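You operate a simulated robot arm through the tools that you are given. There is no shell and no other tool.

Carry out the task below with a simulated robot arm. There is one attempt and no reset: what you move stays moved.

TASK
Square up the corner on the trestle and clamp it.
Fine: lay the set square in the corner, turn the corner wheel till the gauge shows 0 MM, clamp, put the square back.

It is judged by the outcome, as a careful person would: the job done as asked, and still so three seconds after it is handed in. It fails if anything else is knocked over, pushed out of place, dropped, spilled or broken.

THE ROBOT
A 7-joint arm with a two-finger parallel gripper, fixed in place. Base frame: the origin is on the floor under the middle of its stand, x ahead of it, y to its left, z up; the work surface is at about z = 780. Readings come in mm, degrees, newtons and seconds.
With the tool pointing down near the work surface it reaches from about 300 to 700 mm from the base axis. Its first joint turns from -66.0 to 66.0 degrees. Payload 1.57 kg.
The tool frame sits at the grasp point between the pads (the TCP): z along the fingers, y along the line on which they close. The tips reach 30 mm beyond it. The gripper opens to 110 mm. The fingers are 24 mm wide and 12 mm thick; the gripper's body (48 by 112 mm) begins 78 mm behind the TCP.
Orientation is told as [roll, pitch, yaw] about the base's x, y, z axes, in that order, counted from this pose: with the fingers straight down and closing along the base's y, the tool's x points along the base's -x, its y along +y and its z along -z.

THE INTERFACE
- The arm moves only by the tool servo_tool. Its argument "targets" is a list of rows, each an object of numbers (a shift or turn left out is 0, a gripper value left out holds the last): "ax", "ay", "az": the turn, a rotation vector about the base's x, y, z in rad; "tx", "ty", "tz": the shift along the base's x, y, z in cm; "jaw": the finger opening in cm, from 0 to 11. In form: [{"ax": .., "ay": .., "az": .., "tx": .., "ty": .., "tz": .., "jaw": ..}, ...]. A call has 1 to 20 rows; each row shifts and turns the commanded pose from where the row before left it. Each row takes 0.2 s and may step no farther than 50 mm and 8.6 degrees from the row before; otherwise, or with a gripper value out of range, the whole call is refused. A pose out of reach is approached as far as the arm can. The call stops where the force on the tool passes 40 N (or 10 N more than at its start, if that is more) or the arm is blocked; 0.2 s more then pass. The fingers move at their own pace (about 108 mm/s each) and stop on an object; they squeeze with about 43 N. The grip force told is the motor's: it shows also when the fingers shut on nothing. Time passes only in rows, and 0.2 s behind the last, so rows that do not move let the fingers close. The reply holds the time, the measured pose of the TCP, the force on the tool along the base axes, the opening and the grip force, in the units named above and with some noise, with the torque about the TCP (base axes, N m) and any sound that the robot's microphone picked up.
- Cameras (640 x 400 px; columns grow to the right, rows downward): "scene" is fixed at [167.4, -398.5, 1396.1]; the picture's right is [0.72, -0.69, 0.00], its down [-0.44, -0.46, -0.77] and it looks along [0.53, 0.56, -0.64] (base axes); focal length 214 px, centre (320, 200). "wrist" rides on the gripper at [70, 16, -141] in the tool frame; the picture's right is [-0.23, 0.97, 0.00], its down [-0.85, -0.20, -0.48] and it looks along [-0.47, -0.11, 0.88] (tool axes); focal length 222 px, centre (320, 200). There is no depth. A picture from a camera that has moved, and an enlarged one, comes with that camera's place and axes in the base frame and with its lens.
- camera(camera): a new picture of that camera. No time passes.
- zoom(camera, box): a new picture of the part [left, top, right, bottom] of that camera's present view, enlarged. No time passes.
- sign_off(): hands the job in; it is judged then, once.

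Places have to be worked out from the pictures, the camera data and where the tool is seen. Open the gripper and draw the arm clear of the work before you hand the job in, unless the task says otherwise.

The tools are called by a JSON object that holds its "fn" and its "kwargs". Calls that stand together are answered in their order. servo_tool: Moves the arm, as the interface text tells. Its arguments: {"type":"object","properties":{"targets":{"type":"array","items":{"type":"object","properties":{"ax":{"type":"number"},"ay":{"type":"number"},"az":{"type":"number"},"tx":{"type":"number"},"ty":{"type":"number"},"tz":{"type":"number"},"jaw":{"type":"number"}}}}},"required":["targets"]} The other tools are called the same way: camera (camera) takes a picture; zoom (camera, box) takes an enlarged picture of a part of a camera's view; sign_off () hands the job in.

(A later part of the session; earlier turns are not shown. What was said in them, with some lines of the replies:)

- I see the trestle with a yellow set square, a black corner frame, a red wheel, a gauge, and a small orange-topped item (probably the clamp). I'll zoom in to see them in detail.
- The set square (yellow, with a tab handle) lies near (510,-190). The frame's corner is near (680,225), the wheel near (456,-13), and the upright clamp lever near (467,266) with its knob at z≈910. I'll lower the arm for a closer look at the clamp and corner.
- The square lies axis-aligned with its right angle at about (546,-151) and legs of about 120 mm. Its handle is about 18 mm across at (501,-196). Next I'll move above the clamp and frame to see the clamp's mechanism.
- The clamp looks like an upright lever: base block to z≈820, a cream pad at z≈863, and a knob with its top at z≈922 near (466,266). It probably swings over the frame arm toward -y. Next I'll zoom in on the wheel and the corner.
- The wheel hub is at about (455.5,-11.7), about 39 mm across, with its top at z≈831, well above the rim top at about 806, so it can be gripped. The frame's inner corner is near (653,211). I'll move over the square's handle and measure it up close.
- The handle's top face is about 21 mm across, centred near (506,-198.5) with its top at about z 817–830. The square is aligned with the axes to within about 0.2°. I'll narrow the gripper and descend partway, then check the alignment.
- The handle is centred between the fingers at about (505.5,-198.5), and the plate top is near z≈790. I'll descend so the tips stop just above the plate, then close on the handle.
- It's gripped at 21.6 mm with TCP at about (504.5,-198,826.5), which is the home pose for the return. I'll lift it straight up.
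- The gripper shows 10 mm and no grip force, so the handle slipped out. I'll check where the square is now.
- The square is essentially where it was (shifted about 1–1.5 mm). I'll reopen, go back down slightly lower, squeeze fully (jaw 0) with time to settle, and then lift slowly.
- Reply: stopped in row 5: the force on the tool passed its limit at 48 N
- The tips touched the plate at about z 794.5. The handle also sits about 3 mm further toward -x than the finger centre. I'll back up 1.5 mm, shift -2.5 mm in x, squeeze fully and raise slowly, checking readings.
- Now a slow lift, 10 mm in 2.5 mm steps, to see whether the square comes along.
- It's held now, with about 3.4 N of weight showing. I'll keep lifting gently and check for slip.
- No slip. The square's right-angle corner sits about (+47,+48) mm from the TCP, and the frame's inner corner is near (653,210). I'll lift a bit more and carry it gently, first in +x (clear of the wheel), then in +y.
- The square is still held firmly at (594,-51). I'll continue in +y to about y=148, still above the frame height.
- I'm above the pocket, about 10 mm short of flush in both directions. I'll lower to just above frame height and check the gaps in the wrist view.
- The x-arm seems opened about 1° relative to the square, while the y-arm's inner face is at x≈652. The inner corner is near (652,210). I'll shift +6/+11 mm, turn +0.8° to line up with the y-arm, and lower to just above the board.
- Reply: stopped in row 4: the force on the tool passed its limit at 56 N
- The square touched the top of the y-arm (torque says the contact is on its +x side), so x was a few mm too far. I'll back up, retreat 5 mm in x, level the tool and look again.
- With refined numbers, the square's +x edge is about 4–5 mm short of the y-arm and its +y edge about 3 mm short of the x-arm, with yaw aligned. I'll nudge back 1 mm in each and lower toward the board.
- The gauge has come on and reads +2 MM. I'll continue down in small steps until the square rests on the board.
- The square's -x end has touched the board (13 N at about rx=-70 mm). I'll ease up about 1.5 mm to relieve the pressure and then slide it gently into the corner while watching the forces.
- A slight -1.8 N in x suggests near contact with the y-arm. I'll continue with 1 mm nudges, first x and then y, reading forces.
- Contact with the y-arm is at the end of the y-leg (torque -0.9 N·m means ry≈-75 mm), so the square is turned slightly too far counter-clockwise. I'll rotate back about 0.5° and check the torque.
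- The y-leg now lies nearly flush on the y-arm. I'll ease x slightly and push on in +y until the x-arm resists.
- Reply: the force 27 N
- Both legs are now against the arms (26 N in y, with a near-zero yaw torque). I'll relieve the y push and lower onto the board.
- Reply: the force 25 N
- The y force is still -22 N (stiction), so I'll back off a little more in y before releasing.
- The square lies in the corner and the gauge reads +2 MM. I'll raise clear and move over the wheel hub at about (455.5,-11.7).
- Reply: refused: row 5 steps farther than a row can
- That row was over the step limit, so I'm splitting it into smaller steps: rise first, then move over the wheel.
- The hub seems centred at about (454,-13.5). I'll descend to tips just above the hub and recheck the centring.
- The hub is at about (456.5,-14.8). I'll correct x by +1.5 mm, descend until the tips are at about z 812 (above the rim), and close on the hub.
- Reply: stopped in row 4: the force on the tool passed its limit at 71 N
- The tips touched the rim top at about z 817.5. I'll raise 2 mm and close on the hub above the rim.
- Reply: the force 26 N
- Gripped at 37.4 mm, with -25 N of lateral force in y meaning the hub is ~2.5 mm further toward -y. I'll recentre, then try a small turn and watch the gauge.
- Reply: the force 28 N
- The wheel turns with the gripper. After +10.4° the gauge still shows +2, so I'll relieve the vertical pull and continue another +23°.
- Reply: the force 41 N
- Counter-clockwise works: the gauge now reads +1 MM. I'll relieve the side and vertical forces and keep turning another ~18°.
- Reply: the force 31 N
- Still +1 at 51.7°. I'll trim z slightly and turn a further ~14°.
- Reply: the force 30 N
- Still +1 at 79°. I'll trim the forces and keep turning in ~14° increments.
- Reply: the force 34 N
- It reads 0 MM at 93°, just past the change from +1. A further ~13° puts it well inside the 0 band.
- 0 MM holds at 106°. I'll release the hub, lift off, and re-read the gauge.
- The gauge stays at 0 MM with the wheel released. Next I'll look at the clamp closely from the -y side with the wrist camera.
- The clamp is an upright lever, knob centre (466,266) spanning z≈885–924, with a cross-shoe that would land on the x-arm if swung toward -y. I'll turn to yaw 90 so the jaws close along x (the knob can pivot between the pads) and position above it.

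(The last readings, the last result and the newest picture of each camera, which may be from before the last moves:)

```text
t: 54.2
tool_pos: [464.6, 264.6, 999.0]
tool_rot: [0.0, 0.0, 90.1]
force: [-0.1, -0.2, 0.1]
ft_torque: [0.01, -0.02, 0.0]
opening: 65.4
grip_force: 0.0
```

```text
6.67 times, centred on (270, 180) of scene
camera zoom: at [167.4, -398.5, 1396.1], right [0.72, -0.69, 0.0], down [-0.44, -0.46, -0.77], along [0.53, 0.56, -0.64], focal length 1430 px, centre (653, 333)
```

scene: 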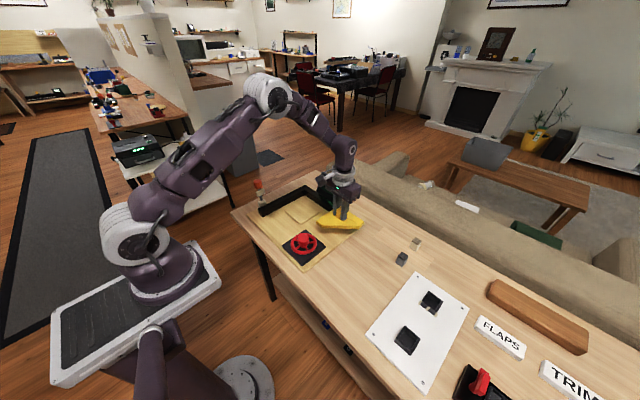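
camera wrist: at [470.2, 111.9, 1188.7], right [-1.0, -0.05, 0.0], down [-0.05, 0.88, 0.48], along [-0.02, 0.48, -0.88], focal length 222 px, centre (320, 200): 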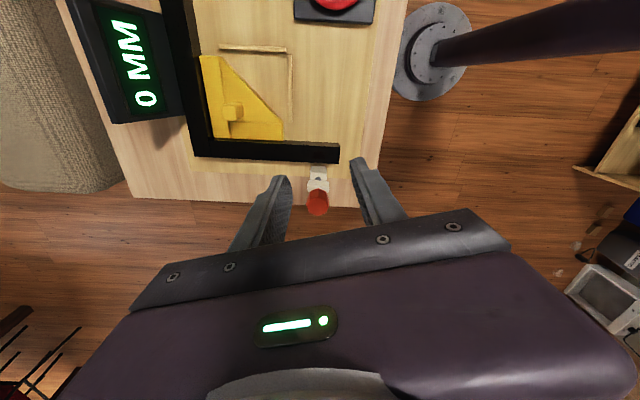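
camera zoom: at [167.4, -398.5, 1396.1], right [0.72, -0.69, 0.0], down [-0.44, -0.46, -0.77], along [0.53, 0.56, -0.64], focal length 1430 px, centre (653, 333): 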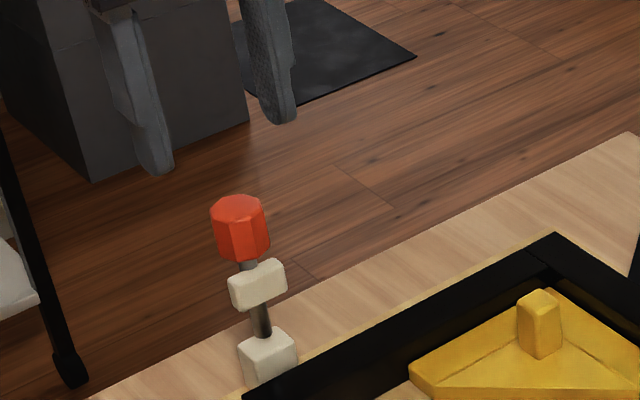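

The knob is centred between the fingers. I'll descend to TCP z≈920 and close on the knob.

{"fn": "servo_tool", "kwargs": {"targets": [{"tz": -3, "ty": 0.2, "jaw": 6}, {"tz": -2.5}, {"tz": -1.5}, {"tz": -0.9}, {"jaw": 4.5}, {"jaw": 3}, {"jaw": 2}, {"jaw": 2}]}}

{"fn": "zoom", "kwargs": {"camera": "wrist", "box": [240, 100, 400, 220]}}

{"fn": "zoom", "kwargs": {"camera": "scene", "box": [235, 150, 305, 210]}}

```text
t: 56.0
tool_pos: [465.4, 266.2, 920.0]
tool_rot: [0.0, 0.0, 90.0]
force: [9.8, 0.9, -5.4]
ft_torque: [0.03, 0.38, -0.02]
opening: 31.3
grip_force: 40.2
```

```text
3.33 times, centred on (320, 160) of wrist
camera zoom: at [449.0, 196.7, 1061.6], right [-0.97, 0.23, 0.0], down [0.2, 0.86, 0.48], along [0.11, 0.47, -0.88], focal length 740 px, centre (320, 333)
```

zoom: 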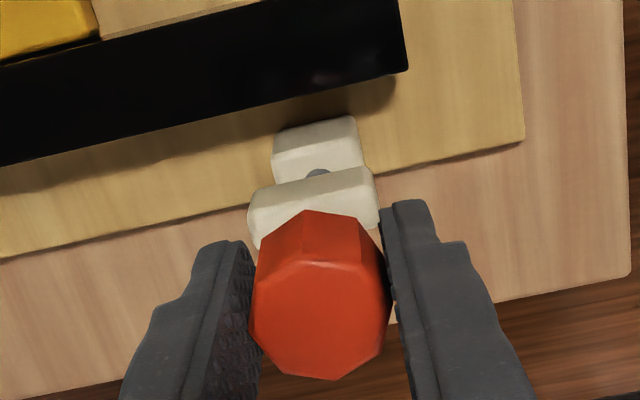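

```text
6.67 times, centred on (270, 180) of scene
camera zoom: at [167.8, -398.4, 1396.1], right [0.72, -0.69, 0.0], down [-0.44, -0.46, -0.77], along [0.53, 0.56, -0.64], focal length 1430 px, centre (653, 333)
```

zoom: 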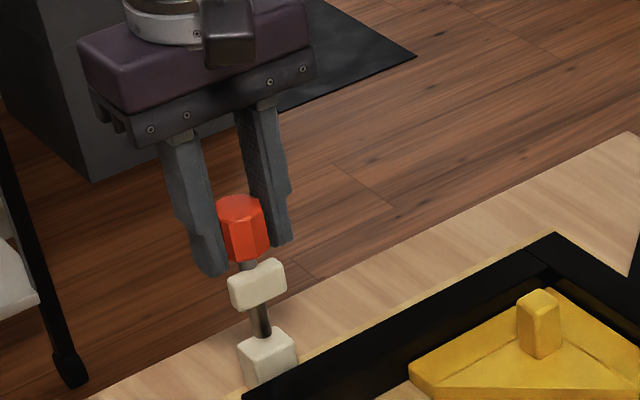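

The knob is gripped at 31.3 mm, and the lever is stiff along x. I'll test the swing by moving 4 mm toward -y and reading the force.

{"fn": "servo_tool", "kwargs": {"targets": [{"tx": 0.08, "ty": -0.2, "jaw": 2}, {"ty": -0.2}, {"ty": 0}]}}

```text
t: 56.8
tool_pos: [465.3, 262.7, 920.0]
tool_rot: [0.0, -0.1, 90.1]
force: [6.2, 13.6, 0.5]
ft_torque: [1.1, 0.44, -0.01]
opening: 31.5
grip_force: 40.2
```

It gave ~3.5 mm with 13.6 N and a reaction torque, as a hinged lever held rigidly would. I'll check the picture for lever movement.

{"fn": "zoom", "kwargs": {"camera": "scene", "box": [245, 175, 295, 215]}}

{"fn": "zoom", "kwargs": {"camera": "wrist", "box": [280, 120, 370, 220]}}

```text
10.00 times, centred on (270, 195) of scene
camera zoom: at [167.6, -398.2, 1396.2], right [0.72, -0.69, 0.0], down [-0.44, -0.46, -0.77], along [0.53, 0.56, -0.64], focal length 2145 px, centre (820, 250)
```

zoom: 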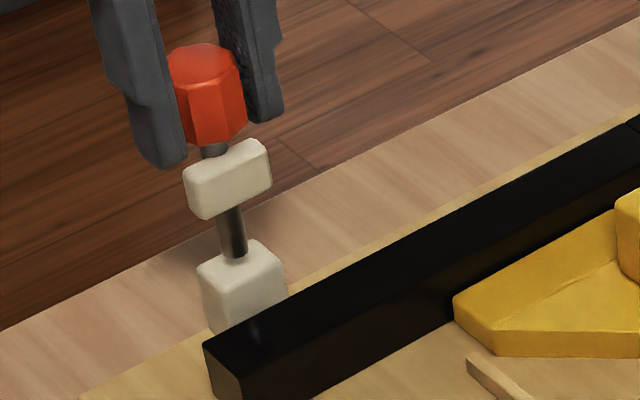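

```text
4.00 times, centred on (325, 170) of wrist
camera zoom: at [449.1, 193.6, 1061.6], right [-0.97, 0.23, 0.0], down [0.2, 0.85, 0.48], along [0.11, 0.47, -0.88], focal length 888 px, centre (300, 320)
```

zoom: 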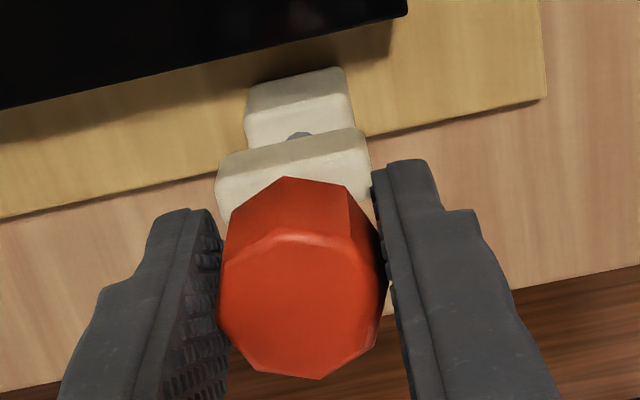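

The knob followed the motion and the torque balance gives only ~0.4 N·m of hinge resistance, so it is a lever swinging toward -y over the x-arm. I'll let go, rise, close the fingers, and move behind the knob to push it over.

{"fn": "servo_tool", "kwargs": {"targets": [{"ty": 0.3}, {"jaw": 4.5}, {"jaw": 6}, {"tz": 1.5}, {"tz": 3}, {"tz": 3}, {"ty": 2, "jaw": 3}, {"ty": 2, "jaw": 0}, {"tz": 0}]}}

{"fn": "zoom", "kwargs": {"camera": "scene", "box": [235, 150, 305, 210]}}

{"fn": "camera", "kwargs": {"camera": "wrist"}}

```text
t: 58.8
tool_pos: [464.4, 305.5, 996.8]
tool_rot: [0.0, 0.0, 90.1]
force: [0.2, 0.1, 0.0]
ft_torque: [-0.03, 0.02, -0.05]
opening: 0.2
grip_force: 21.6
```

```text
6.67 times, centred on (270, 180) of scene
camera zoom: at [167.4, -398.5, 1396.1], right [0.72, -0.69, 0.0], down [-0.44, -0.46, -0.77], along [0.53, 0.56, -0.64], focal length 1430 px, centre (653, 333)
```

zoom: 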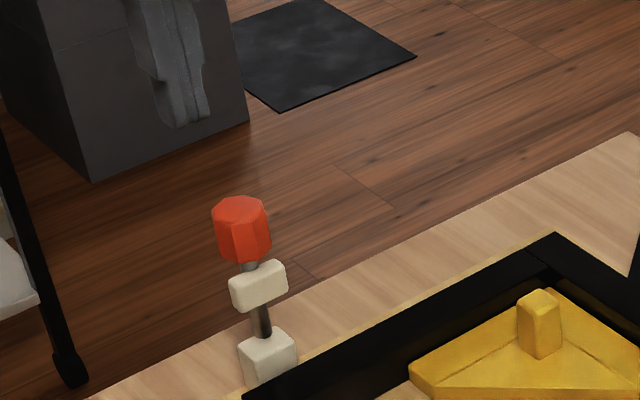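

```text
taken
camera wrist: at [448.6, 235.6, 1137.4], right [-0.97, 0.23, 0.0], down [0.2, 0.86, 0.48], along [0.11, 0.47, -0.88], focal length 222 px, centre (320, 200)
```

wrist: 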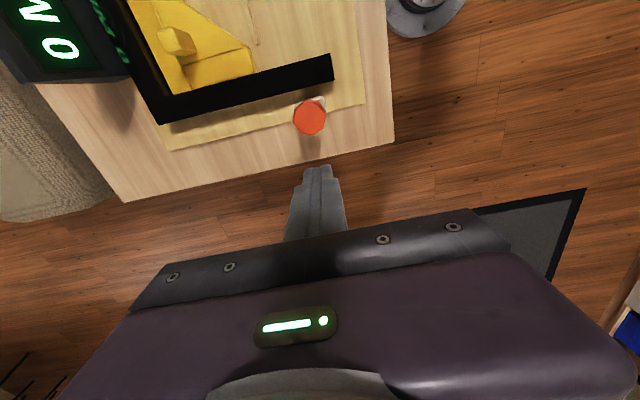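

The fingers are closed behind the knob. I'll descend so the tips are at about z 898 and come up to contact with the back of the knob.

{"fn": "servo_tool", "kwargs": {"targets": [{"tz": -3, "jaw": 0}, {"tz": -2.5}, {"tz": -1.4}, {"ty": -0.5}, {"ty": -0.5}, {"ty": -0.5}, {"ty": 0}]}}

{"fn": "zoom", "kwargs": {"camera": "scene", "box": [235, 150, 305, 210]}}

```text
t: 60.4
tool_pos: [465.3, 290.6, 925.6]
tool_rot: [0.0, 0.0, 90.1]
force: [-0.1, 1.6, 0.0]
ft_torque: [0.07, 0.04, 0.01]
opening: 0.0
grip_force: 21.2
```

```text
6.67 times, centred on (270, 180) of scene
camera zoom: at [167.4, -398.5, 1396.1], right [0.72, -0.69, 0.0], down [-0.44, -0.46, -0.77], along [0.53, 0.56, -0.64], focal length 1430 px, centre (653, 333)
```

zoom: 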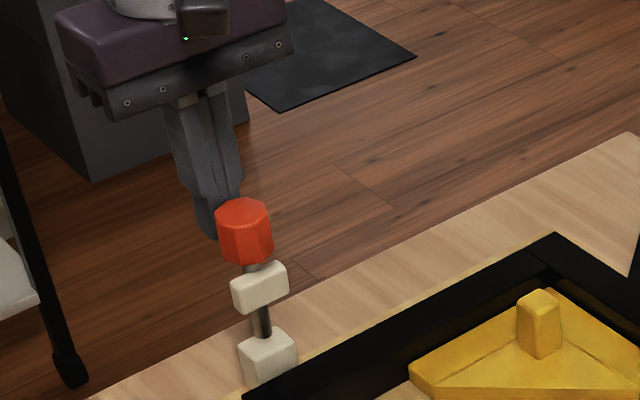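

Light contact (1.6 N) and the lever is already yielding. I'll push on along the arc toward about 30°.

{"fn": "servo_tool", "kwargs": {"targets": [{"ty": -0.8, "jaw": 0}, {"ty": -0.9, "tz": -0.1}, {"ty": -0.9, "tz": -0.2}, {"ty": -0.8, "tz": -0.3}, {"ty": -0.7, "tz": -0.3}, {"ty": 0}]}}

{"fn": "zoom", "kwargs": {"camera": "scene", "box": [235, 150, 305, 210]}}

```text
t: 61.8
tool_pos: [465.9, 248.1, 915.9]
tool_rot: [0.0, 0.1, 90.0]
force: [0.3, -0.3, 0.1]
ft_torque: [-0.04, -0.03, -0.02]
opening: 0.1
grip_force: 21.1
```

```text
6.67 times, centred on (270, 180) of scene
camera zoom: at [167.4, -398.5, 1396.1], right [0.72, -0.69, 0.0], down [-0.44, -0.46, -0.77], along [0.53, 0.56, -0.64], focal length 1430 px, centre (653, 333)
```

zoom: 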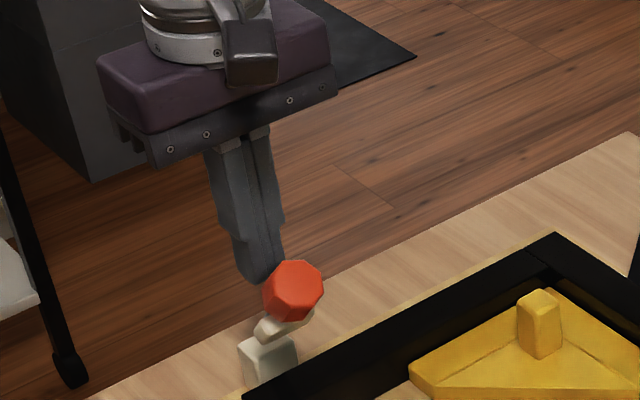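

The lever is swinging over the arm as expected. I'll continue along the arc, moving further -y and down.

{"fn": "servo_tool", "kwargs": {"targets": [{"ty": -0.9, "tz": -0.2, "jaw": 0}, {"ty": -0.9, "tz": -0.3}, {"ty": -0.9, "tz": -0.5}, {"ty": -0.8, "tz": -0.7}, {"ty": 0}]}}

{"fn": "zoom", "kwargs": {"camera": "scene", "box": [235, 150, 305, 210]}}

```text
t: 63.0
tool_pos: [465.3, 212.7, 899.0]
tool_rot: [0.0, -0.2, 90.0]
force: [0.2, 0.6, 1.2]
ft_torque: [-0.01, 0.05, 0.0]
opening: 0.1
grip_force: 21.2
```

```text
6.67 times, centred on (270, 180) of scene
camera zoom: at [167.4, -398.5, 1396.1], right [0.72, -0.69, 0.0], down [-0.44, -0.46, -0.77], along [0.53, 0.56, -0.64], focal length 1430 px, centre (653, 333)
```

zoom: 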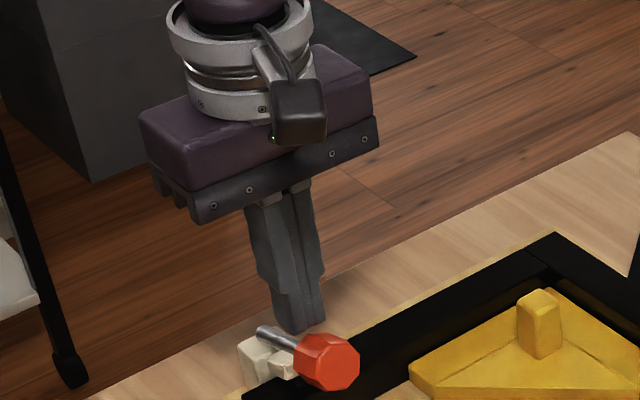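

The lever is now about 65–70° over. I'll shift above the knob (y≈188) and press it down gently until it seats.

{"fn": "servo_tool", "kwargs": {"targets": [{"tz": 1, "jaw": 0}, {"ty": -2.2}, {"tz": -0.5}, {"tz": -0.5}, {"tz": -0.5}, {"tz": 0}]}}

{"fn": "zoom", "kwargs": {"camera": "scene", "box": [235, 150, 305, 210]}}

{"fn": "zoom", "kwargs": {"camera": "wrist", "box": [240, 100, 400, 220]}}

```text
t: 64.4
tool_pos: [466.9, 192.6, 894.7]
tool_rot: [0.1, -0.1, 90.0]
force: [-0.6, -0.2, 0.6]
ft_torque: [0.05, -0.01, 0.02]
opening: 0.0
grip_force: 21.1
```

```text
6.67 times, centred on (270, 180) of scene
camera zoom: at [167.4, -398.5, 1396.1], right [0.72, -0.69, 0.0], down [-0.44, -0.46, -0.77], along [0.53, 0.56, -0.64], focal length 1430 px, centre (653, 333)
```

zoom: 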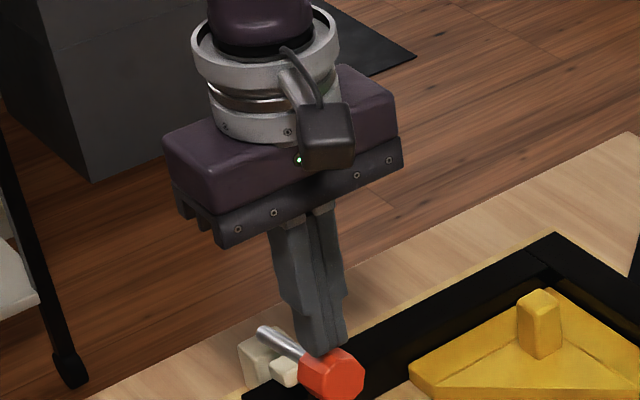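

```text
3.33 times, centred on (320, 160) of wrist
camera zoom: at [450.5, 123.0, 1035.9], right [-0.97, 0.23, 0.0], down [0.2, 0.86, 0.48], along [0.11, 0.47, -0.88], focal length 740 px, centre (320, 333)
```

zoom: 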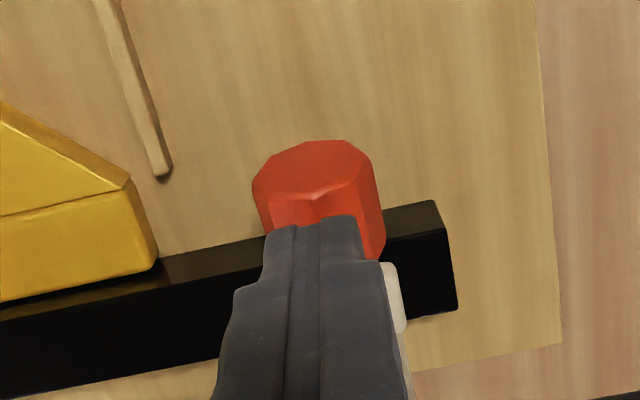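

The knob keeps going down with little force. I'll continue pressing in small steps.

{"fn": "servo_tool", "kwargs": {"targets": [{"tz": -0.5, "ty": -0.3, "jaw": 0}, {"tz": -0.5, "ty": -0.3}, {"tz": -0.4}, {"tz": -0.4}, {"tz": 0}]}}

{"fn": "zoom", "kwargs": {"camera": "scene", "box": [235, 160, 305, 220]}}

{"fn": "zoom", "kwargs": {"camera": "wrist", "box": [240, 100, 400, 220]}}

```text
t: 65.6
tool_pos: [466.5, 186.2, 876.7]
tool_rot: [0.0, 0.0, 90.1]
force: [0.1, -0.6, 0.3]
ft_torque: [0.02, 0.0, 0.02]
opening: 0.0
grip_force: 21.3
```

```text
6.67 times, centred on (270, 190) of scene
camera zoom: at [167.4, -398.5, 1396.1], right [0.72, -0.69, 0.0], down [-0.44, -0.46, -0.77], along [0.53, 0.56, -0.64], focal length 1430 px, centre (653, 267)
```

zoom: 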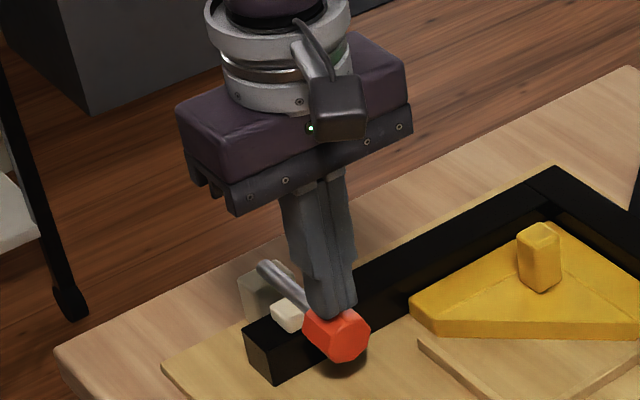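

```text
3.33 times, centred on (320, 160) of wrist
camera zoom: at [450.1, 116.9, 1017.9], right [-0.97, 0.23, 0.0], down [0.2, 0.86, 0.48], along [0.11, 0.47, -0.88], focal length 740 px, centre (320, 333)
```

zoom: 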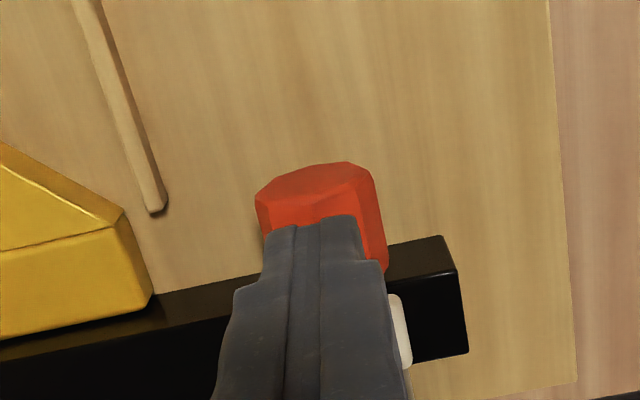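

The shoe is now over the x-arm and still moving freely. I'll keep pressing down until it resists.

{"fn": "servo_tool", "kwargs": {"targets": [{"tz": -0.4, "ty": -0.1, "jaw": 0}, {"tz": -0.4}, {"tz": -0.4}, {"tz": 0}]}}

{"fn": "zoom", "kwargs": {"camera": "scene", "box": [235, 160, 305, 220]}}

```text
t: 66.6
tool_pos: [465.8, 186.1, 864.9]
tool_rot: [0.0, -0.1, 90.0]
force: [-0.1, -2.9, 7.6]
ft_torque: [0.03, -0.02, -0.03]
opening: 0.0
grip_force: 21.5
```

```text
6.67 times, centred on (270, 190) of scene
camera zoom: at [167.2, -398.6, 1396.1], right [0.72, -0.69, 0.0], down [-0.44, -0.46, -0.77], along [0.53, 0.56, -0.64], focal length 1430 px, centre (653, 267)
```

zoom: 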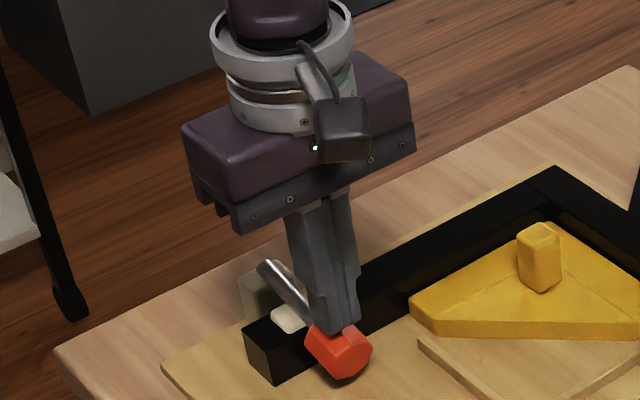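

Resistance is starting (7.6 N). I'll press a bit further in 2 mm steps while reading the force.

{"fn": "servo_tool", "kwargs": {"targets": [{"tz": -0.2, "jaw": 0}, {"tz": 0}]}}

{"fn": "servo_tool", "kwargs": {"targets": [{"tz": -0.2, "jaw": 0}, {"tz": 0}]}}

{"fn": "zoom", "kwargs": {"camera": "scene", "box": [235, 160, 305, 220]}}

{"fn": "zoom", "kwargs": {"camera": "scene", "box": [300, 165, 360, 210]}}

```text
t: 67.2
tool_pos: [467.6, 185.7, 865.3]
tool_rot: [-0.2, 0.1, 90.0]
force: [-4.8, -2.8, 18.2]
ft_torque: [0.14, 0.18, 0.09]
opening: 0.1
grip_force: 20.9
stopped in row 2: the force on the tool passed its limit at 41 N (the readings are from after the stop); the commanded pose is now the measured one
```

```text
t: 67.5
tool_pos: [467.1, 184.1, 864.0]
tool_rot: [-0.3, 0.0, 90.1]
force: [-5.3, -3.0, 20.4]
ft_torque: [0.14, 0.2, 0.06]
opening: 0.0
grip_force: 21.4
stopped in row 1: the force on the tool passed its limit at 46 N (the readings are from after the stop); the commanded pose is now the measured one
```

```text
6.67 times, centred on (270, 190) of scene
camera zoom: at [166.9, -398.7, 1396.1], right [0.72, -0.69, 0.0], down [-0.44, -0.46, -0.77], along [0.53, 0.56, -0.64], focal length 1430 px, centre (653, 267)
```

zoom: 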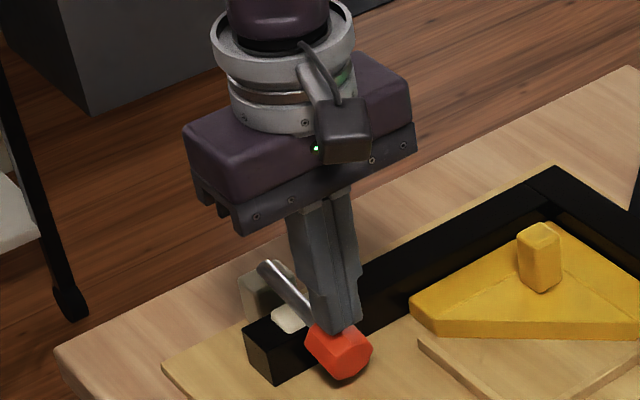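

```text
8.89 times, centred on (330, 188) of scene
camera zoom: at [166.9, -398.7, 1396.1], right [0.72, -0.69, 0.0], down [-0.44, -0.46, -0.77], along [0.53, 0.56, -0.64], focal length 1906 px, centre (231, 311)
```

zoom: 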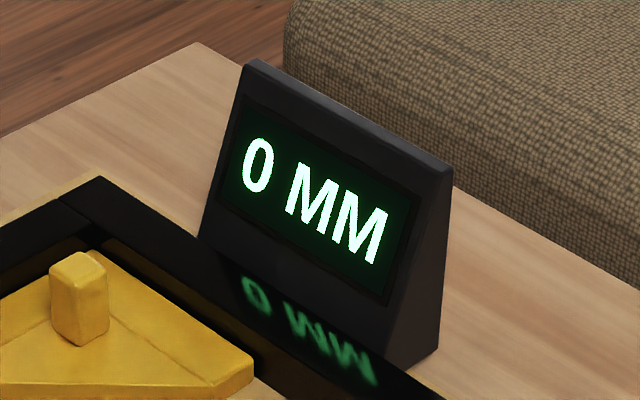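

The lever has come to a hard stop (over 40 N at TCP z≈864.5) with the shoe on the x-arm, and the gauge still shows 0 MM. I'll lift off and check that the lever stays down.

{"fn": "servo_tool", "kwargs": {"targets": [{"tz": 0.5, "jaw": 0}, {"tz": 2}, {"tz": 4}, {"tz": 4}, {"tz": 3}, {"tz": 0}]}}

{"fn": "zoom", "kwargs": {"camera": "scene", "box": [235, 160, 305, 220]}}

{"fn": "camera", "kwargs": {"camera": "wrist"}}

{"fn": "zoom", "kwargs": {"camera": "scene", "box": [300, 165, 360, 210]}}

```text
t: 68.9
tool_pos: [465.6, 183.5, 1000.2]
tool_rot: [-0.1, 0.0, 90.1]
force: [-0.1, 0.7, -0.2]
ft_torque: [-0.03, 0.01, 0.01]
opening: 0.0
grip_force: 20.8
```

```text
6.67 times, centred on (270, 190) of scene
camera zoom: at [167.4, -398.5, 1396.1], right [0.72, -0.69, 0.0], down [-0.44, -0.46, -0.77], along [0.53, 0.56, -0.64], focal length 1430 px, centre (653, 267)
```

zoom: 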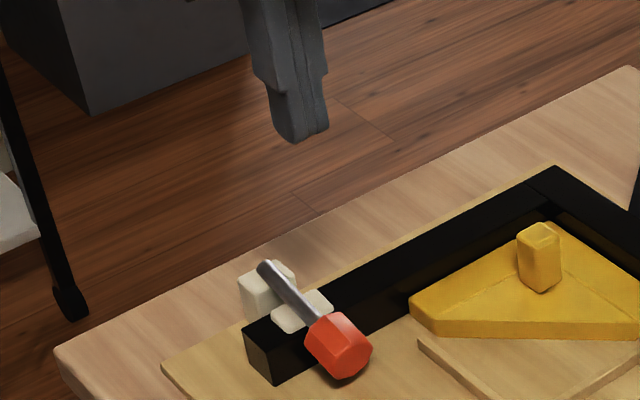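

```text
taken
camera wrist: at [450.1, 115.8, 1140.9], right [-0.97, 0.23, 0.0], down [0.2, 0.86, 0.48], along [0.11, 0.47, -0.88], focal length 222 px, centre (320, 200)
```

wrist: 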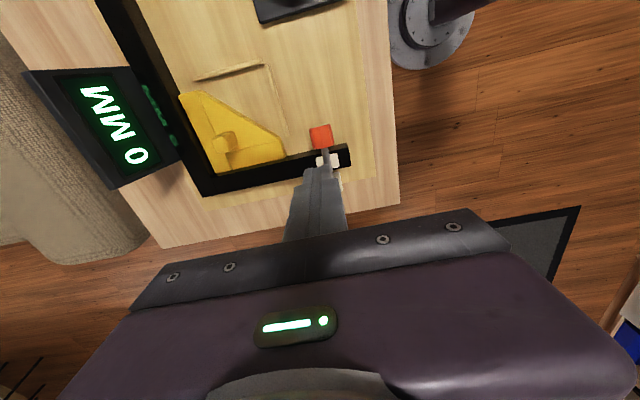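

```text
8.89 times, centred on (330, 188) of scene
camera zoom: at [167.4, -398.5, 1396.1], right [0.72, -0.69, 0.0], down [-0.44, -0.46, -0.77], along [0.53, 0.56, -0.64], focal length 1906 px, centre (231, 311)
```

zoom: 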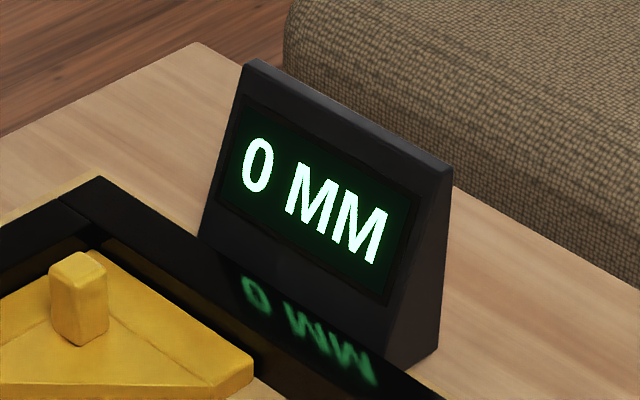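

{"fn": "zoom", "kwargs": {"camera": "scene", "box": [255, 182, 285, 202]}}

{"fn": "zoom", "kwargs": {"camera": "wrist", "box": [290, 110, 370, 190]}}

```text
16.00 times, centred on (270, 192) of scene
camera zoom: at [167.4, -398.5, 1396.1], right [0.72, -0.69, 0.0], down [-0.44, -0.46, -0.77], along [0.53, 0.56, -0.64], focal length 3432 px, centre (1120, 328)
```

zoom: 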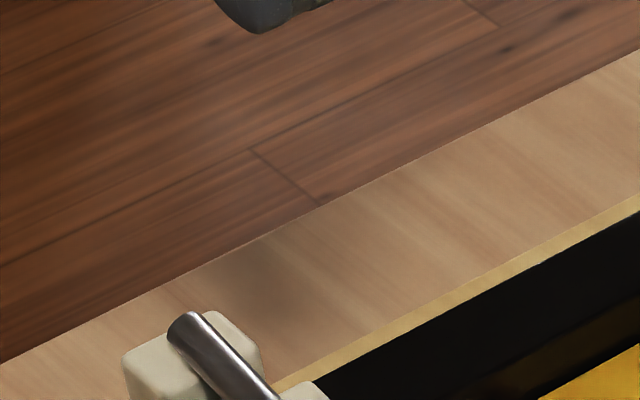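

```text
5.00 times, centred on (330, 150) of wrist
camera zoom: at [450.1, 115.8, 1140.9], right [-0.97, 0.23, 0.0], down [0.2, 0.86, 0.48], along [0.11, 0.47, -0.88], focal length 1111 px, centre (270, 450)
```

zoom: 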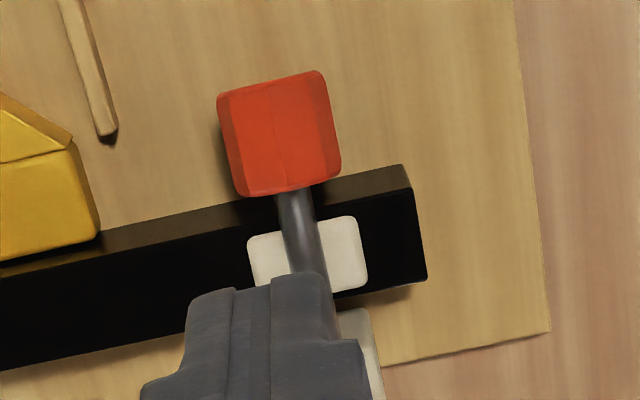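

The shoe sits squarely on the x-arm with the lever down, so the clamp is closed. Now I'll fetch the square: rotate back to yaw 0 while moving above its handle at about (601,160.5).

{"fn": "servo_tool", "kwargs": {"targets": [{"az": -0.1, "tx": 0.5}, {"az": -0.12, "tx": 1}, {"az": -0.12, "tx": 1.2, "jaw": 2}, {"az": -0.12, "tx": 1.2, "jaw": 5}, {"az": -0.12, "tx": 1.2}, {"az": -0.12, "tx": 1.2}, {"az": -0.12, "tx": 1.2}, {"az": -0.12, "tx": 1.2, "ty": -0.4}, {"az": -0.12, "tx": 1.2, "ty": -0.4}, {"az": -0.12, "tx": 1.2, "ty": -0.4}, {"az": -0.12, "tx": 1.2, "ty": -0.4}, {"az": -0.12, "tx": 0.84, "ty": -0.4}, {"az": -0.12, "tx": 0.4, "ty": -0.3}, {"az": -0.029}, {"tz": 0}]}}

{"fn": "camera", "kwargs": {"camera": "wrist"}}

{"fn": "camera", "kwargs": {"camera": "scene"}}

```text
t: 72.1
tool_pos: [602.6, 163.4, 998.7]
tool_rot: [-0.2, 0.1, 0.0]
force: [-0.3, -0.3, 0.2]
ft_torque: [0.02, -0.02, 0.0]
opening: 49.9
grip_force: 0.1
```

```text
taken
camera wrist: at [532.9, 179.8, 1139.7], right [0.23, 0.97, 0.0], down [0.86, -0.2, 0.48], along [0.47, -0.11, -0.88], focal length 222 px, centre (320, 200)
```

wrist: 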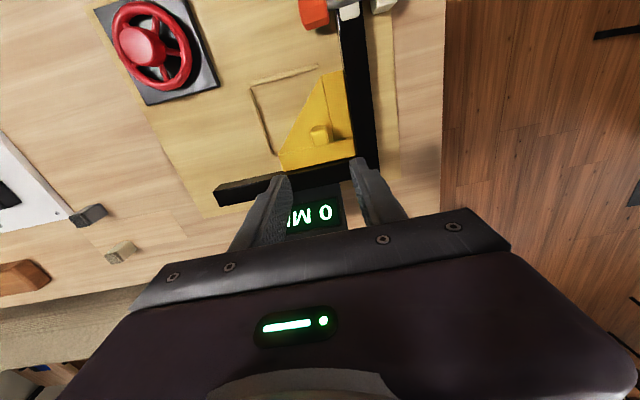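

```text
taken
```

scene: 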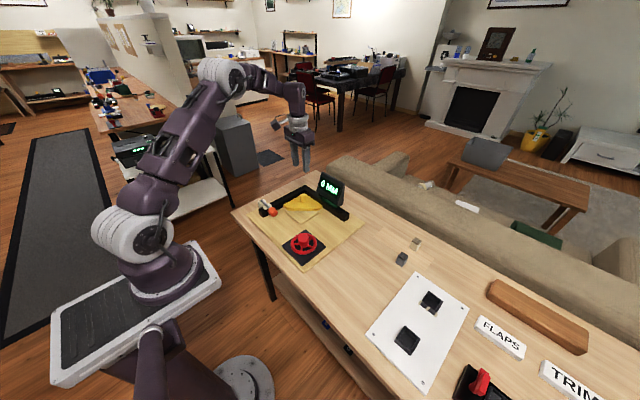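

Descend to just above the handle with a 50 mm opening and check centring.

{"fn": "servo_tool", "kwargs": {"targets": [{"tz": -4, "tx": -0.1, "ty": -0.2, "jaw": 5}, {"tz": -4}, {"tz": -3}, {"tz": 0}]}}

{"fn": "zoom", "kwargs": {"camera": "wrist", "box": [250, 120, 390, 220]}}

```text
t: 73.1
tool_pos: [603.7, 160.2, 889.4]
tool_rot: [-0.1, 0.0, 0.2]
force: [-0.1, 0.7, -0.3]
ft_torque: [0.0, 0.01, 0.0]
opening: 50.2
grip_force: 0.0
```

```text
4.00 times, centred on (320, 170) of wrist
camera zoom: at [533.9, 176.3, 1030.4], right [0.23, 0.97, 0.0], down [0.86, -0.2, 0.48], along [0.47, -0.11, -0.88], focal length 888 px, centre (320, 320)
```

zoom: 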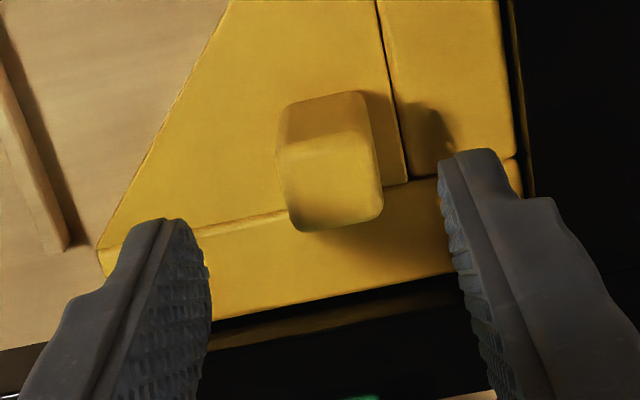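

The handle is near (600.5,161.5) after accounting for the known view bias. I'll fine-adjust, descend to TCP z≈837 and close firmly.

{"fn": "servo_tool", "kwargs": {"targets": [{"tz": -2, "tx": -0.06, "ty": 0.2, "jaw": 5}, {"tz": -2}, {"tz": -1}, {"tz": -0.2}, {"jaw": 3.5}, {"jaw": 0}, {"jaw": 0}, {"jaw": 0}, {"jaw": 0}]}}

{"fn": "zoom", "kwargs": {"camera": "wrist", "box": [250, 120, 390, 220]}}

{"fn": "zoom", "kwargs": {"camera": "scene", "box": [270, 170, 350, 230]}}

```text
t: 75.1
tool_pos: [601.5, 162.2, 836.5]
tool_rot: [-0.3, 0.1, 0.1]
force: [0.3, -7.6, 1.6]
ft_torque: [-0.01, 0.05, -0.16]
opening: 21.8
grip_force: 34.2
```

```text
4.00 times, centred on (320, 170) of wrist
camera zoom: at [532.2, 179.6, 977.5], right [0.23, 0.97, 0.0], down [0.86, -0.2, 0.48], along [0.47, -0.11, -0.88], focal length 888 px, centre (320, 320)
```

zoom: 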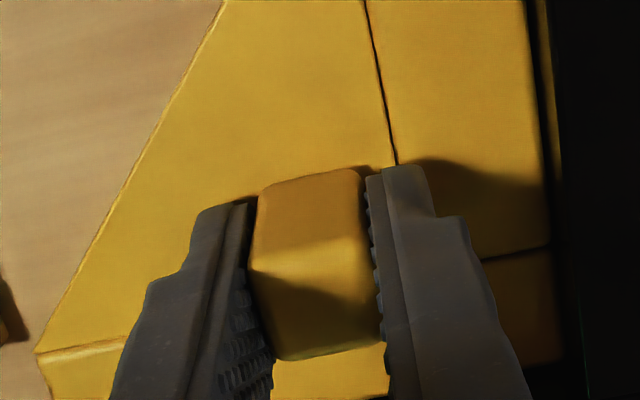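

```text
6.67 times, centred on (310, 200) of scene
camera zoom: at [167.3, -398.7, 1396.0], right [0.72, -0.69, 0.0], down [-0.44, -0.46, -0.77], along [0.53, 0.56, -0.64], focal length 1430 px, centre (387, 200)
```

zoom: 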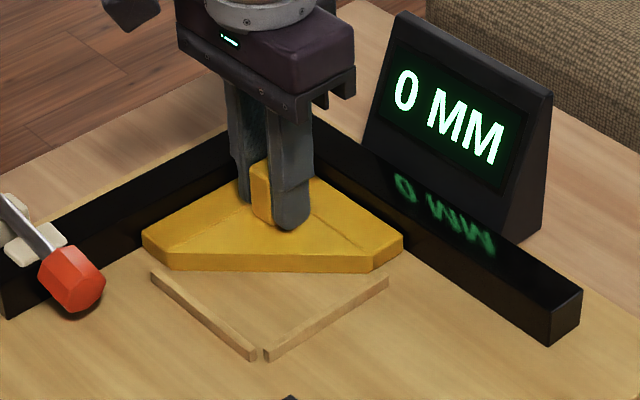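

It's gripped at 21.8 mm with the gauge at 0. I'll ease the square a couple of mm away from the arms, then lift slowly.

{"fn": "servo_tool", "kwargs": {"targets": [{"ty": -0.15, "tx": -0.1, "tz": 0.05, "jaw": 0}, {"ty": -0.15, "tx": -0.15, "tz": 0.1}, {"tz": 0.2}, {"tz": 0.3}, {"tz": 0.3}, {"tz": 0.3}, {"tz": 0}]}}

{"fn": "zoom", "kwargs": {"camera": "scene", "box": [270, 170, 350, 230]}}

```text
t: 76.7
tool_pos: [597.8, 158.7, 850.0]
tool_rot: [-0.2, 0.0, 0.1]
force: [0.2, 0.5, -2.1]
ft_torque: [0.05, 0.0, 0.02]
opening: 21.4
grip_force: 34.6
```

```text
6.67 times, centred on (310, 200) of scene
camera zoom: at [167.4, -398.5, 1396.1], right [0.72, -0.69, 0.0], down [-0.44, -0.46, -0.77], along [0.53, 0.56, -0.64], focal length 1430 px, centre (387, 200)
```

zoom: 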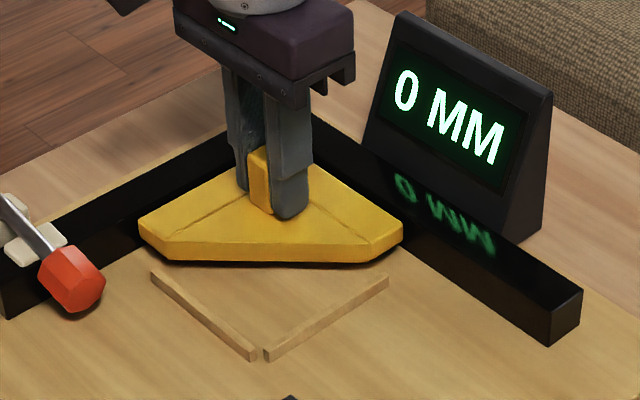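

Lifted cleanly with 2.1 N of weight. I'll go up to about z=900 gently and start carrying it back along the reverse path.

{"fn": "servo_tool", "kwargs": {"targets": [{"tz": 0.4, "jaw": 0}, {"tz": 0.6}, {"tz": 0.8}, {"tz": 0.8}, {"tz": 0.8}, {"tz": 0.8}, {"tz": 0.5, "ty": -0.5}, {"tz": 0.3, "ty": -1}, {"ty": -1.4}, {"ty": -1.6}, {"ty": -1.6}, {"ty": -1.6}, {"ty": -1.6}, {"ty": -1.6}, {"ty": -1.6}, {"ty": -1.6}, {"ty": -1.6}, {"ty": -1.4}, {"ty": -1.0}, {"ty": -0.5}]}}

{"fn": "zoom", "kwargs": {"camera": "scene", "box": [240, 165, 400, 265]}}

```text
t: 80.9
tool_pos: [597.5, -27.2, 897.2]
tool_rot: [-0.1, 0.0, 0.1]
force: [0.2, -0.5, -2.3]
ft_torque: [0.0, 0.0, 0.03]
opening: 21.5
grip_force: 35.1
```

```text
4.00 times, centred on (320, 215) of scene
camera zoom: at [167.4, -398.5, 1396.1], right [0.72, -0.69, 0.0], down [-0.44, -0.46, -0.77], along [0.53, 0.56, -0.64], focal length 858 px, centre (320, 140)
```

zoom: 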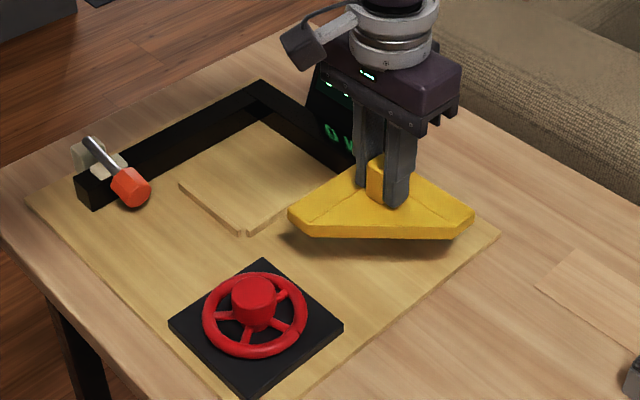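

Still held firmly. I'll continue the carry back over the home position at about (503,-199).

{"fn": "servo_tool", "kwargs": {"targets": [{"ty": -0.8, "jaw": 0}, {"ty": -1.4}, {"ty": -1.6}, {"ty": -1.6}, {"ty": -1.6}, {"ty": -1.6}, {"ty": -1.2, "tx": -0.6}, {"ty": -1.0, "tx": -1.0}, {"ty": -1.0, "tx": -1.2}, {"ty": -1.0, "tx": -1.2}, {"ty": -1.0, "tx": -1.2}, {"ty": -1.0, "tx": -1.2}, {"ty": -1.0, "tx": -1.2}, {"ty": -0.8, "tx": -1.0}, {"ty": -0.4, "tx": -0.6}, {"ty": -0.16, "tx": -0.22}, {"tz": 0}]}}

{"fn": "zoom", "kwargs": {"camera": "scene", "box": [310, 220, 410, 292]}}

{"fn": "zoom", "kwargs": {"camera": "wrist", "box": [250, 120, 390, 220]}}

```text
t: 84.5
tool_pos: [503.5, -197.4, 899.5]
tool_rot: [-0.2, 0.0, 0.0]
force: [-0.2, 0.1, -2.0]
ft_torque: [0.02, 0.01, -0.01]
opening: 21.6
grip_force: 35.2
```

```text
5.56 times, centred on (360, 256) of scene
camera zoom: at [167.4, -398.5, 1396.1], right [0.72, -0.69, 0.0], down [-0.44, -0.46, -0.77], along [0.53, 0.56, -0.64], focal length 1192 px, centre (98, -111)
```

zoom: 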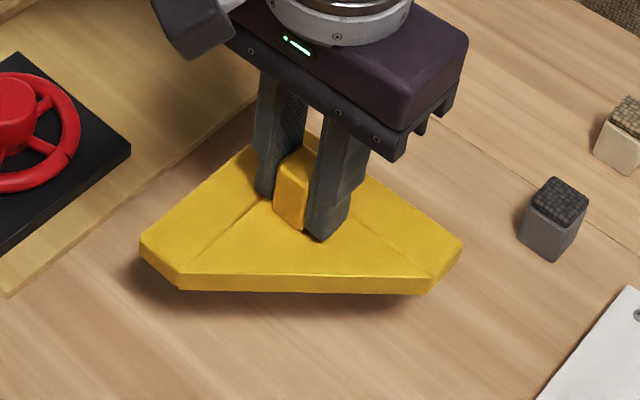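

```text
4.00 times, centred on (320, 170) of wrist
camera zoom: at [434.7, -180.8, 1040.9], right [0.23, 0.97, 0.0], down [0.86, -0.2, 0.48], along [0.47, -0.11, -0.88], focal length 888 px, centre (320, 320)
```

zoom: 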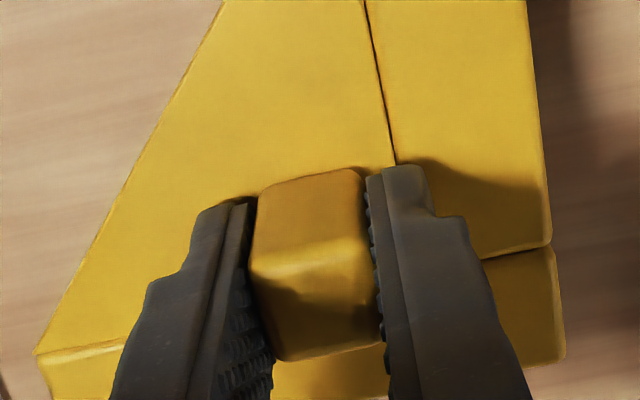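

I'm above home. I'll lower slowly to a few mm above the table, then compare with the original picture before setting down.

{"fn": "servo_tool", "kwargs": {"targets": [{"tz": -0.5, "jaw": 0}, {"tz": -0.8}, {"tz": -1}, {"tz": -1}, {"tz": -1}, {"tz": -1}, {"tz": -0.8}, {"tz": -0.5}, {"tz": -0.2}, {"tz": 0}]}}

{"fn": "zoom", "kwargs": {"camera": "scene", "box": [310, 240, 410, 302]}}

```text
t: 86.7
tool_pos: [504.7, -197.7, 831.0]
tool_rot: [-0.3, 0.0, 0.1]
force: [-0.4, 0.1, -2.7]
ft_torque: [-0.01, 0.0, 0.01]
opening: 21.5
grip_force: 34.8
```

```text
6.40 times, centred on (360, 271) of scene
camera zoom: at [167.4, -398.5, 1396.1], right [0.72, -0.69, 0.0], down [-0.44, -0.46, -0.77], along [0.53, 0.56, -0.64], focal length 1373 px, centre (64, -254)
```

zoom: 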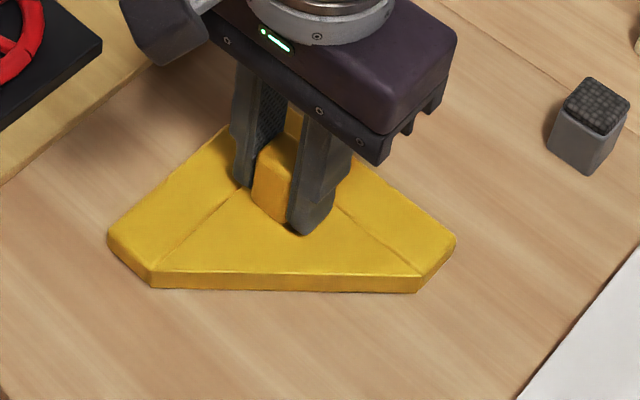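

Compared with the original picture, the square would land about 1 mm off (+x,-y). I'll correct by (-1,+1) mm and set it down gently.

{"fn": "servo_tool", "kwargs": {"targets": [{"tx": -0.1, "ty": 0.1, "tz": -0.1, "jaw": 0}, {"tz": -0.1}, {"tz": -0.1}, {"tz": -0.07}, {"tz": 0}]}}

{"fn": "zoom", "kwargs": {"camera": "scene", "box": [310, 240, 410, 302]}}

```text
t: 87.9
tool_pos: [503.1, -197.5, 826.9]
tool_rot: [-0.3, 0.0, 0.1]
force: [0.0, 0.4, 21.3]
ft_torque: [0.64, 0.7, 0.04]
opening: 21.6
grip_force: 35.0
```

```text
6.40 times, centred on (360, 271) of scene
camera zoom: at [167.1, -398.4, 1396.2], right [0.72, -0.69, 0.0], down [-0.44, -0.46, -0.77], along [0.53, 0.56, -0.64], focal length 1373 px, centre (64, -254)
```

zoom: 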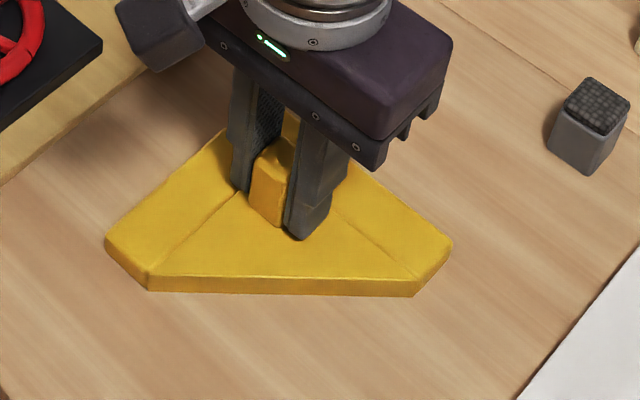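

It's on the table and matches the original outline. I'll relieve the downward push, then open and rise.

{"fn": "servo_tool", "kwargs": {"targets": [{"tz": 0.15, "jaw": 0}, {"tz": 0.02}, {"jaw": 2.6}, {"jaw": 3.4}, {"jaw": 4.5}, {"tz": 1}, {"tz": 3}, {"tz": 4}, {"tz": 4}, {"tz": 0}]}}

{"fn": "zoom", "kwargs": {"camera": "scene", "box": [310, 240, 410, 302]}}

{"fn": "zoom", "kwargs": {"camera": "scene", "box": [240, 165, 360, 265]}}

```text
t: 90.1
tool_pos: [502.5, -197.7, 949.8]
tool_rot: [-0.2, 0.1, 0.0]
force: [0.3, 0.7, -0.7]
ft_torque: [-0.01, 0.02, 0.0]
opening: 45.0
grip_force: 0.1
```

```text
6.40 times, centred on (360, 271) of scene
camera zoom: at [167.4, -398.5, 1396.1], right [0.72, -0.69, 0.0], down [-0.44, -0.46, -0.77], along [0.53, 0.56, -0.64], focal length 1373 px, centre (64, -254)
```

zoom: 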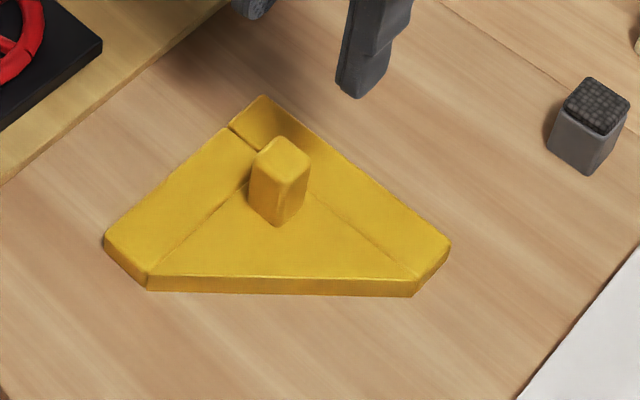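

```text
4.00 times, centred on (300, 215) of scene
camera zoom: at [167.4, -398.5, 1396.1], right [0.72, -0.69, 0.0], down [-0.44, -0.46, -0.77], along [0.53, 0.56, -0.64], focal length 858 px, centre (400, 140)
```

zoom: 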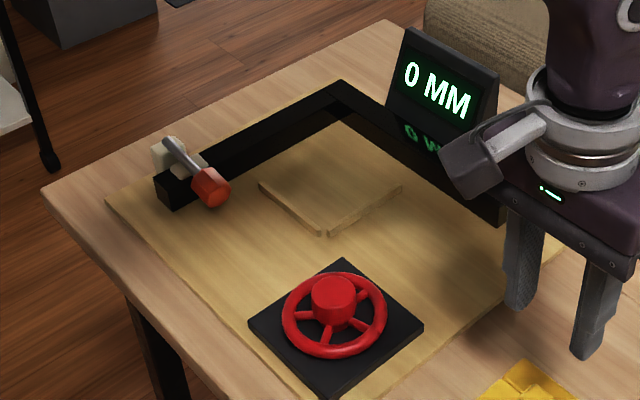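

The square is back within about 1 mm of its original spot, the gauge still reads 0 MM and the clamp is down. I'll draw the arm clear, up and back with the gripper open, then do a final check.

{"fn": "servo_tool", "kwargs": {"targets": [{"tz": 4, "jaw": 8}, {"tz": 4, "jaw": 11}, {"tz": 4}, {"tz": 4}, {"tz": 4, "tx": -1}, {"tz": 4, "tx": -2, "ty": 2}, {"tz": 3, "tx": -2, "ty": 3}, {"tx": -2, "ty": 4}, {"tx": -2, "ty": 4}, {"ty": 4}, {"ty": 4}, {"tz": 0}]}}

{"fn": "camera", "kwargs": {"camera": "scene"}}

{"fn": "zoom", "kwargs": {"camera": "scene", "box": [240, 165, 400, 290]}}

{"fn": "camera", "kwargs": {"camera": "wrist"}}

```text
t: 92.7
tool_pos: [413.5, 12.1, 1220.6]
tool_rot: [-0.3, 0.0, 0.1]
force: [0.7, 0.4, -0.8]
ft_torque: [0.01, 0.02, -0.02]
opening: 109.8
grip_force: 0.1
```

```text
taken
```

scene: 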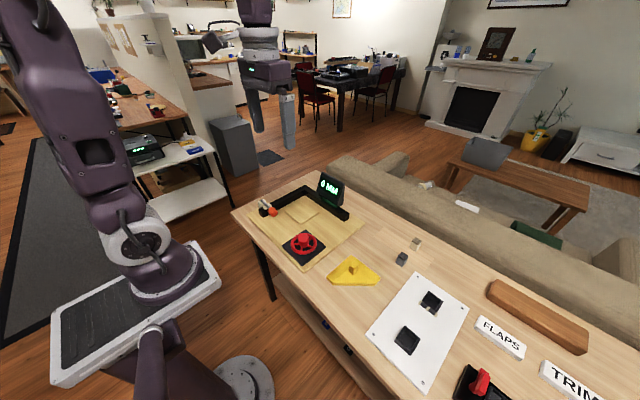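

```text
3.20 times, centred on (320, 228) of scene
camera zoom: at [167.4, -398.5, 1396.1], right [0.73, -0.69, 0.0], down [-0.44, -0.46, -0.77], along [0.53, 0.56, -0.64], focal length 686 px, centre (320, 112)
```

zoom: 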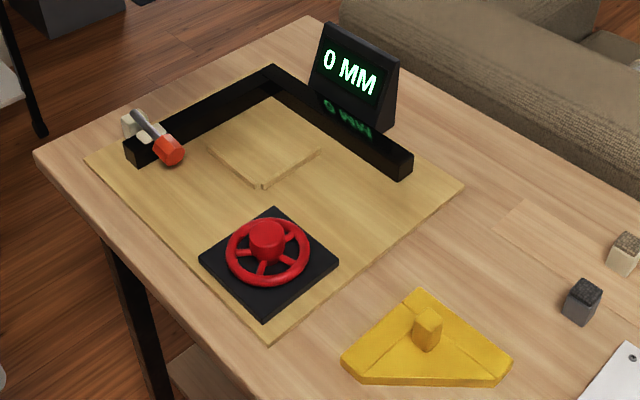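

```text
taken
camera wrist: at [343.5, 29.5, 1361.5], right [0.23, 0.97, 0.0], down [0.86, -0.2, 0.48], along [0.47, -0.11, -0.88], focal length 222 px, centre (320, 200)
```

wrist: 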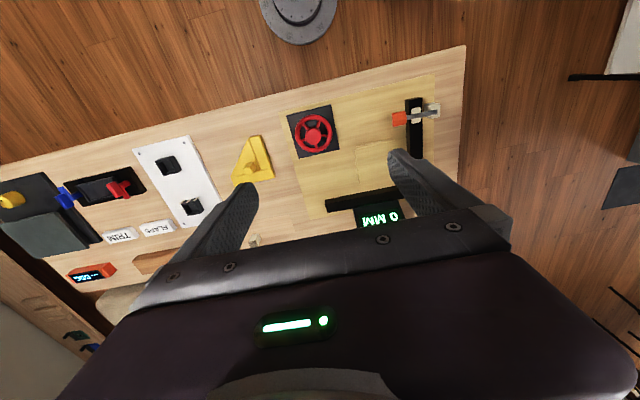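

The final pictures show the gauge at 0 MM, the clamp lever down with its shoe on the arm, and the square back at its original spot. Nothing else looks moved, and the arm is clear with the gripper open, so I'm handing the job in.

{"fn": "sign_off", "kwargs": {}}

```text
The job is handed in.
```

The corner is squared and clamped. The gauge reads 0 MM, the clamp lever is down with its shoe on the frame arm, and the set square is back within about 1 mm of where it started.

- **Gauge:** it read +2 MM with the square in the corner. I turned the wheel counter-clockwise about 106°, roughly 13–27° past the point where it changed to 0. It still showed 0 MM after clamping and after the square was taken out.
- **Clamp:** I pushed the lever down to a hard stop. It stayed down when I let go.
- **Rough contacts:**
  - My first lift of the square slipped. The square stayed flat and shifted only 1–1.5 mm.
  - The fingertips bumped the square once (48 N) and the wheel rim once (71 N).
  - The square touched the top of the frame once on its way in (56 N).
  - I saw no damage, and nothing else looked out of place in the final pictures.

The gripper is open and the arm is clear of the work.
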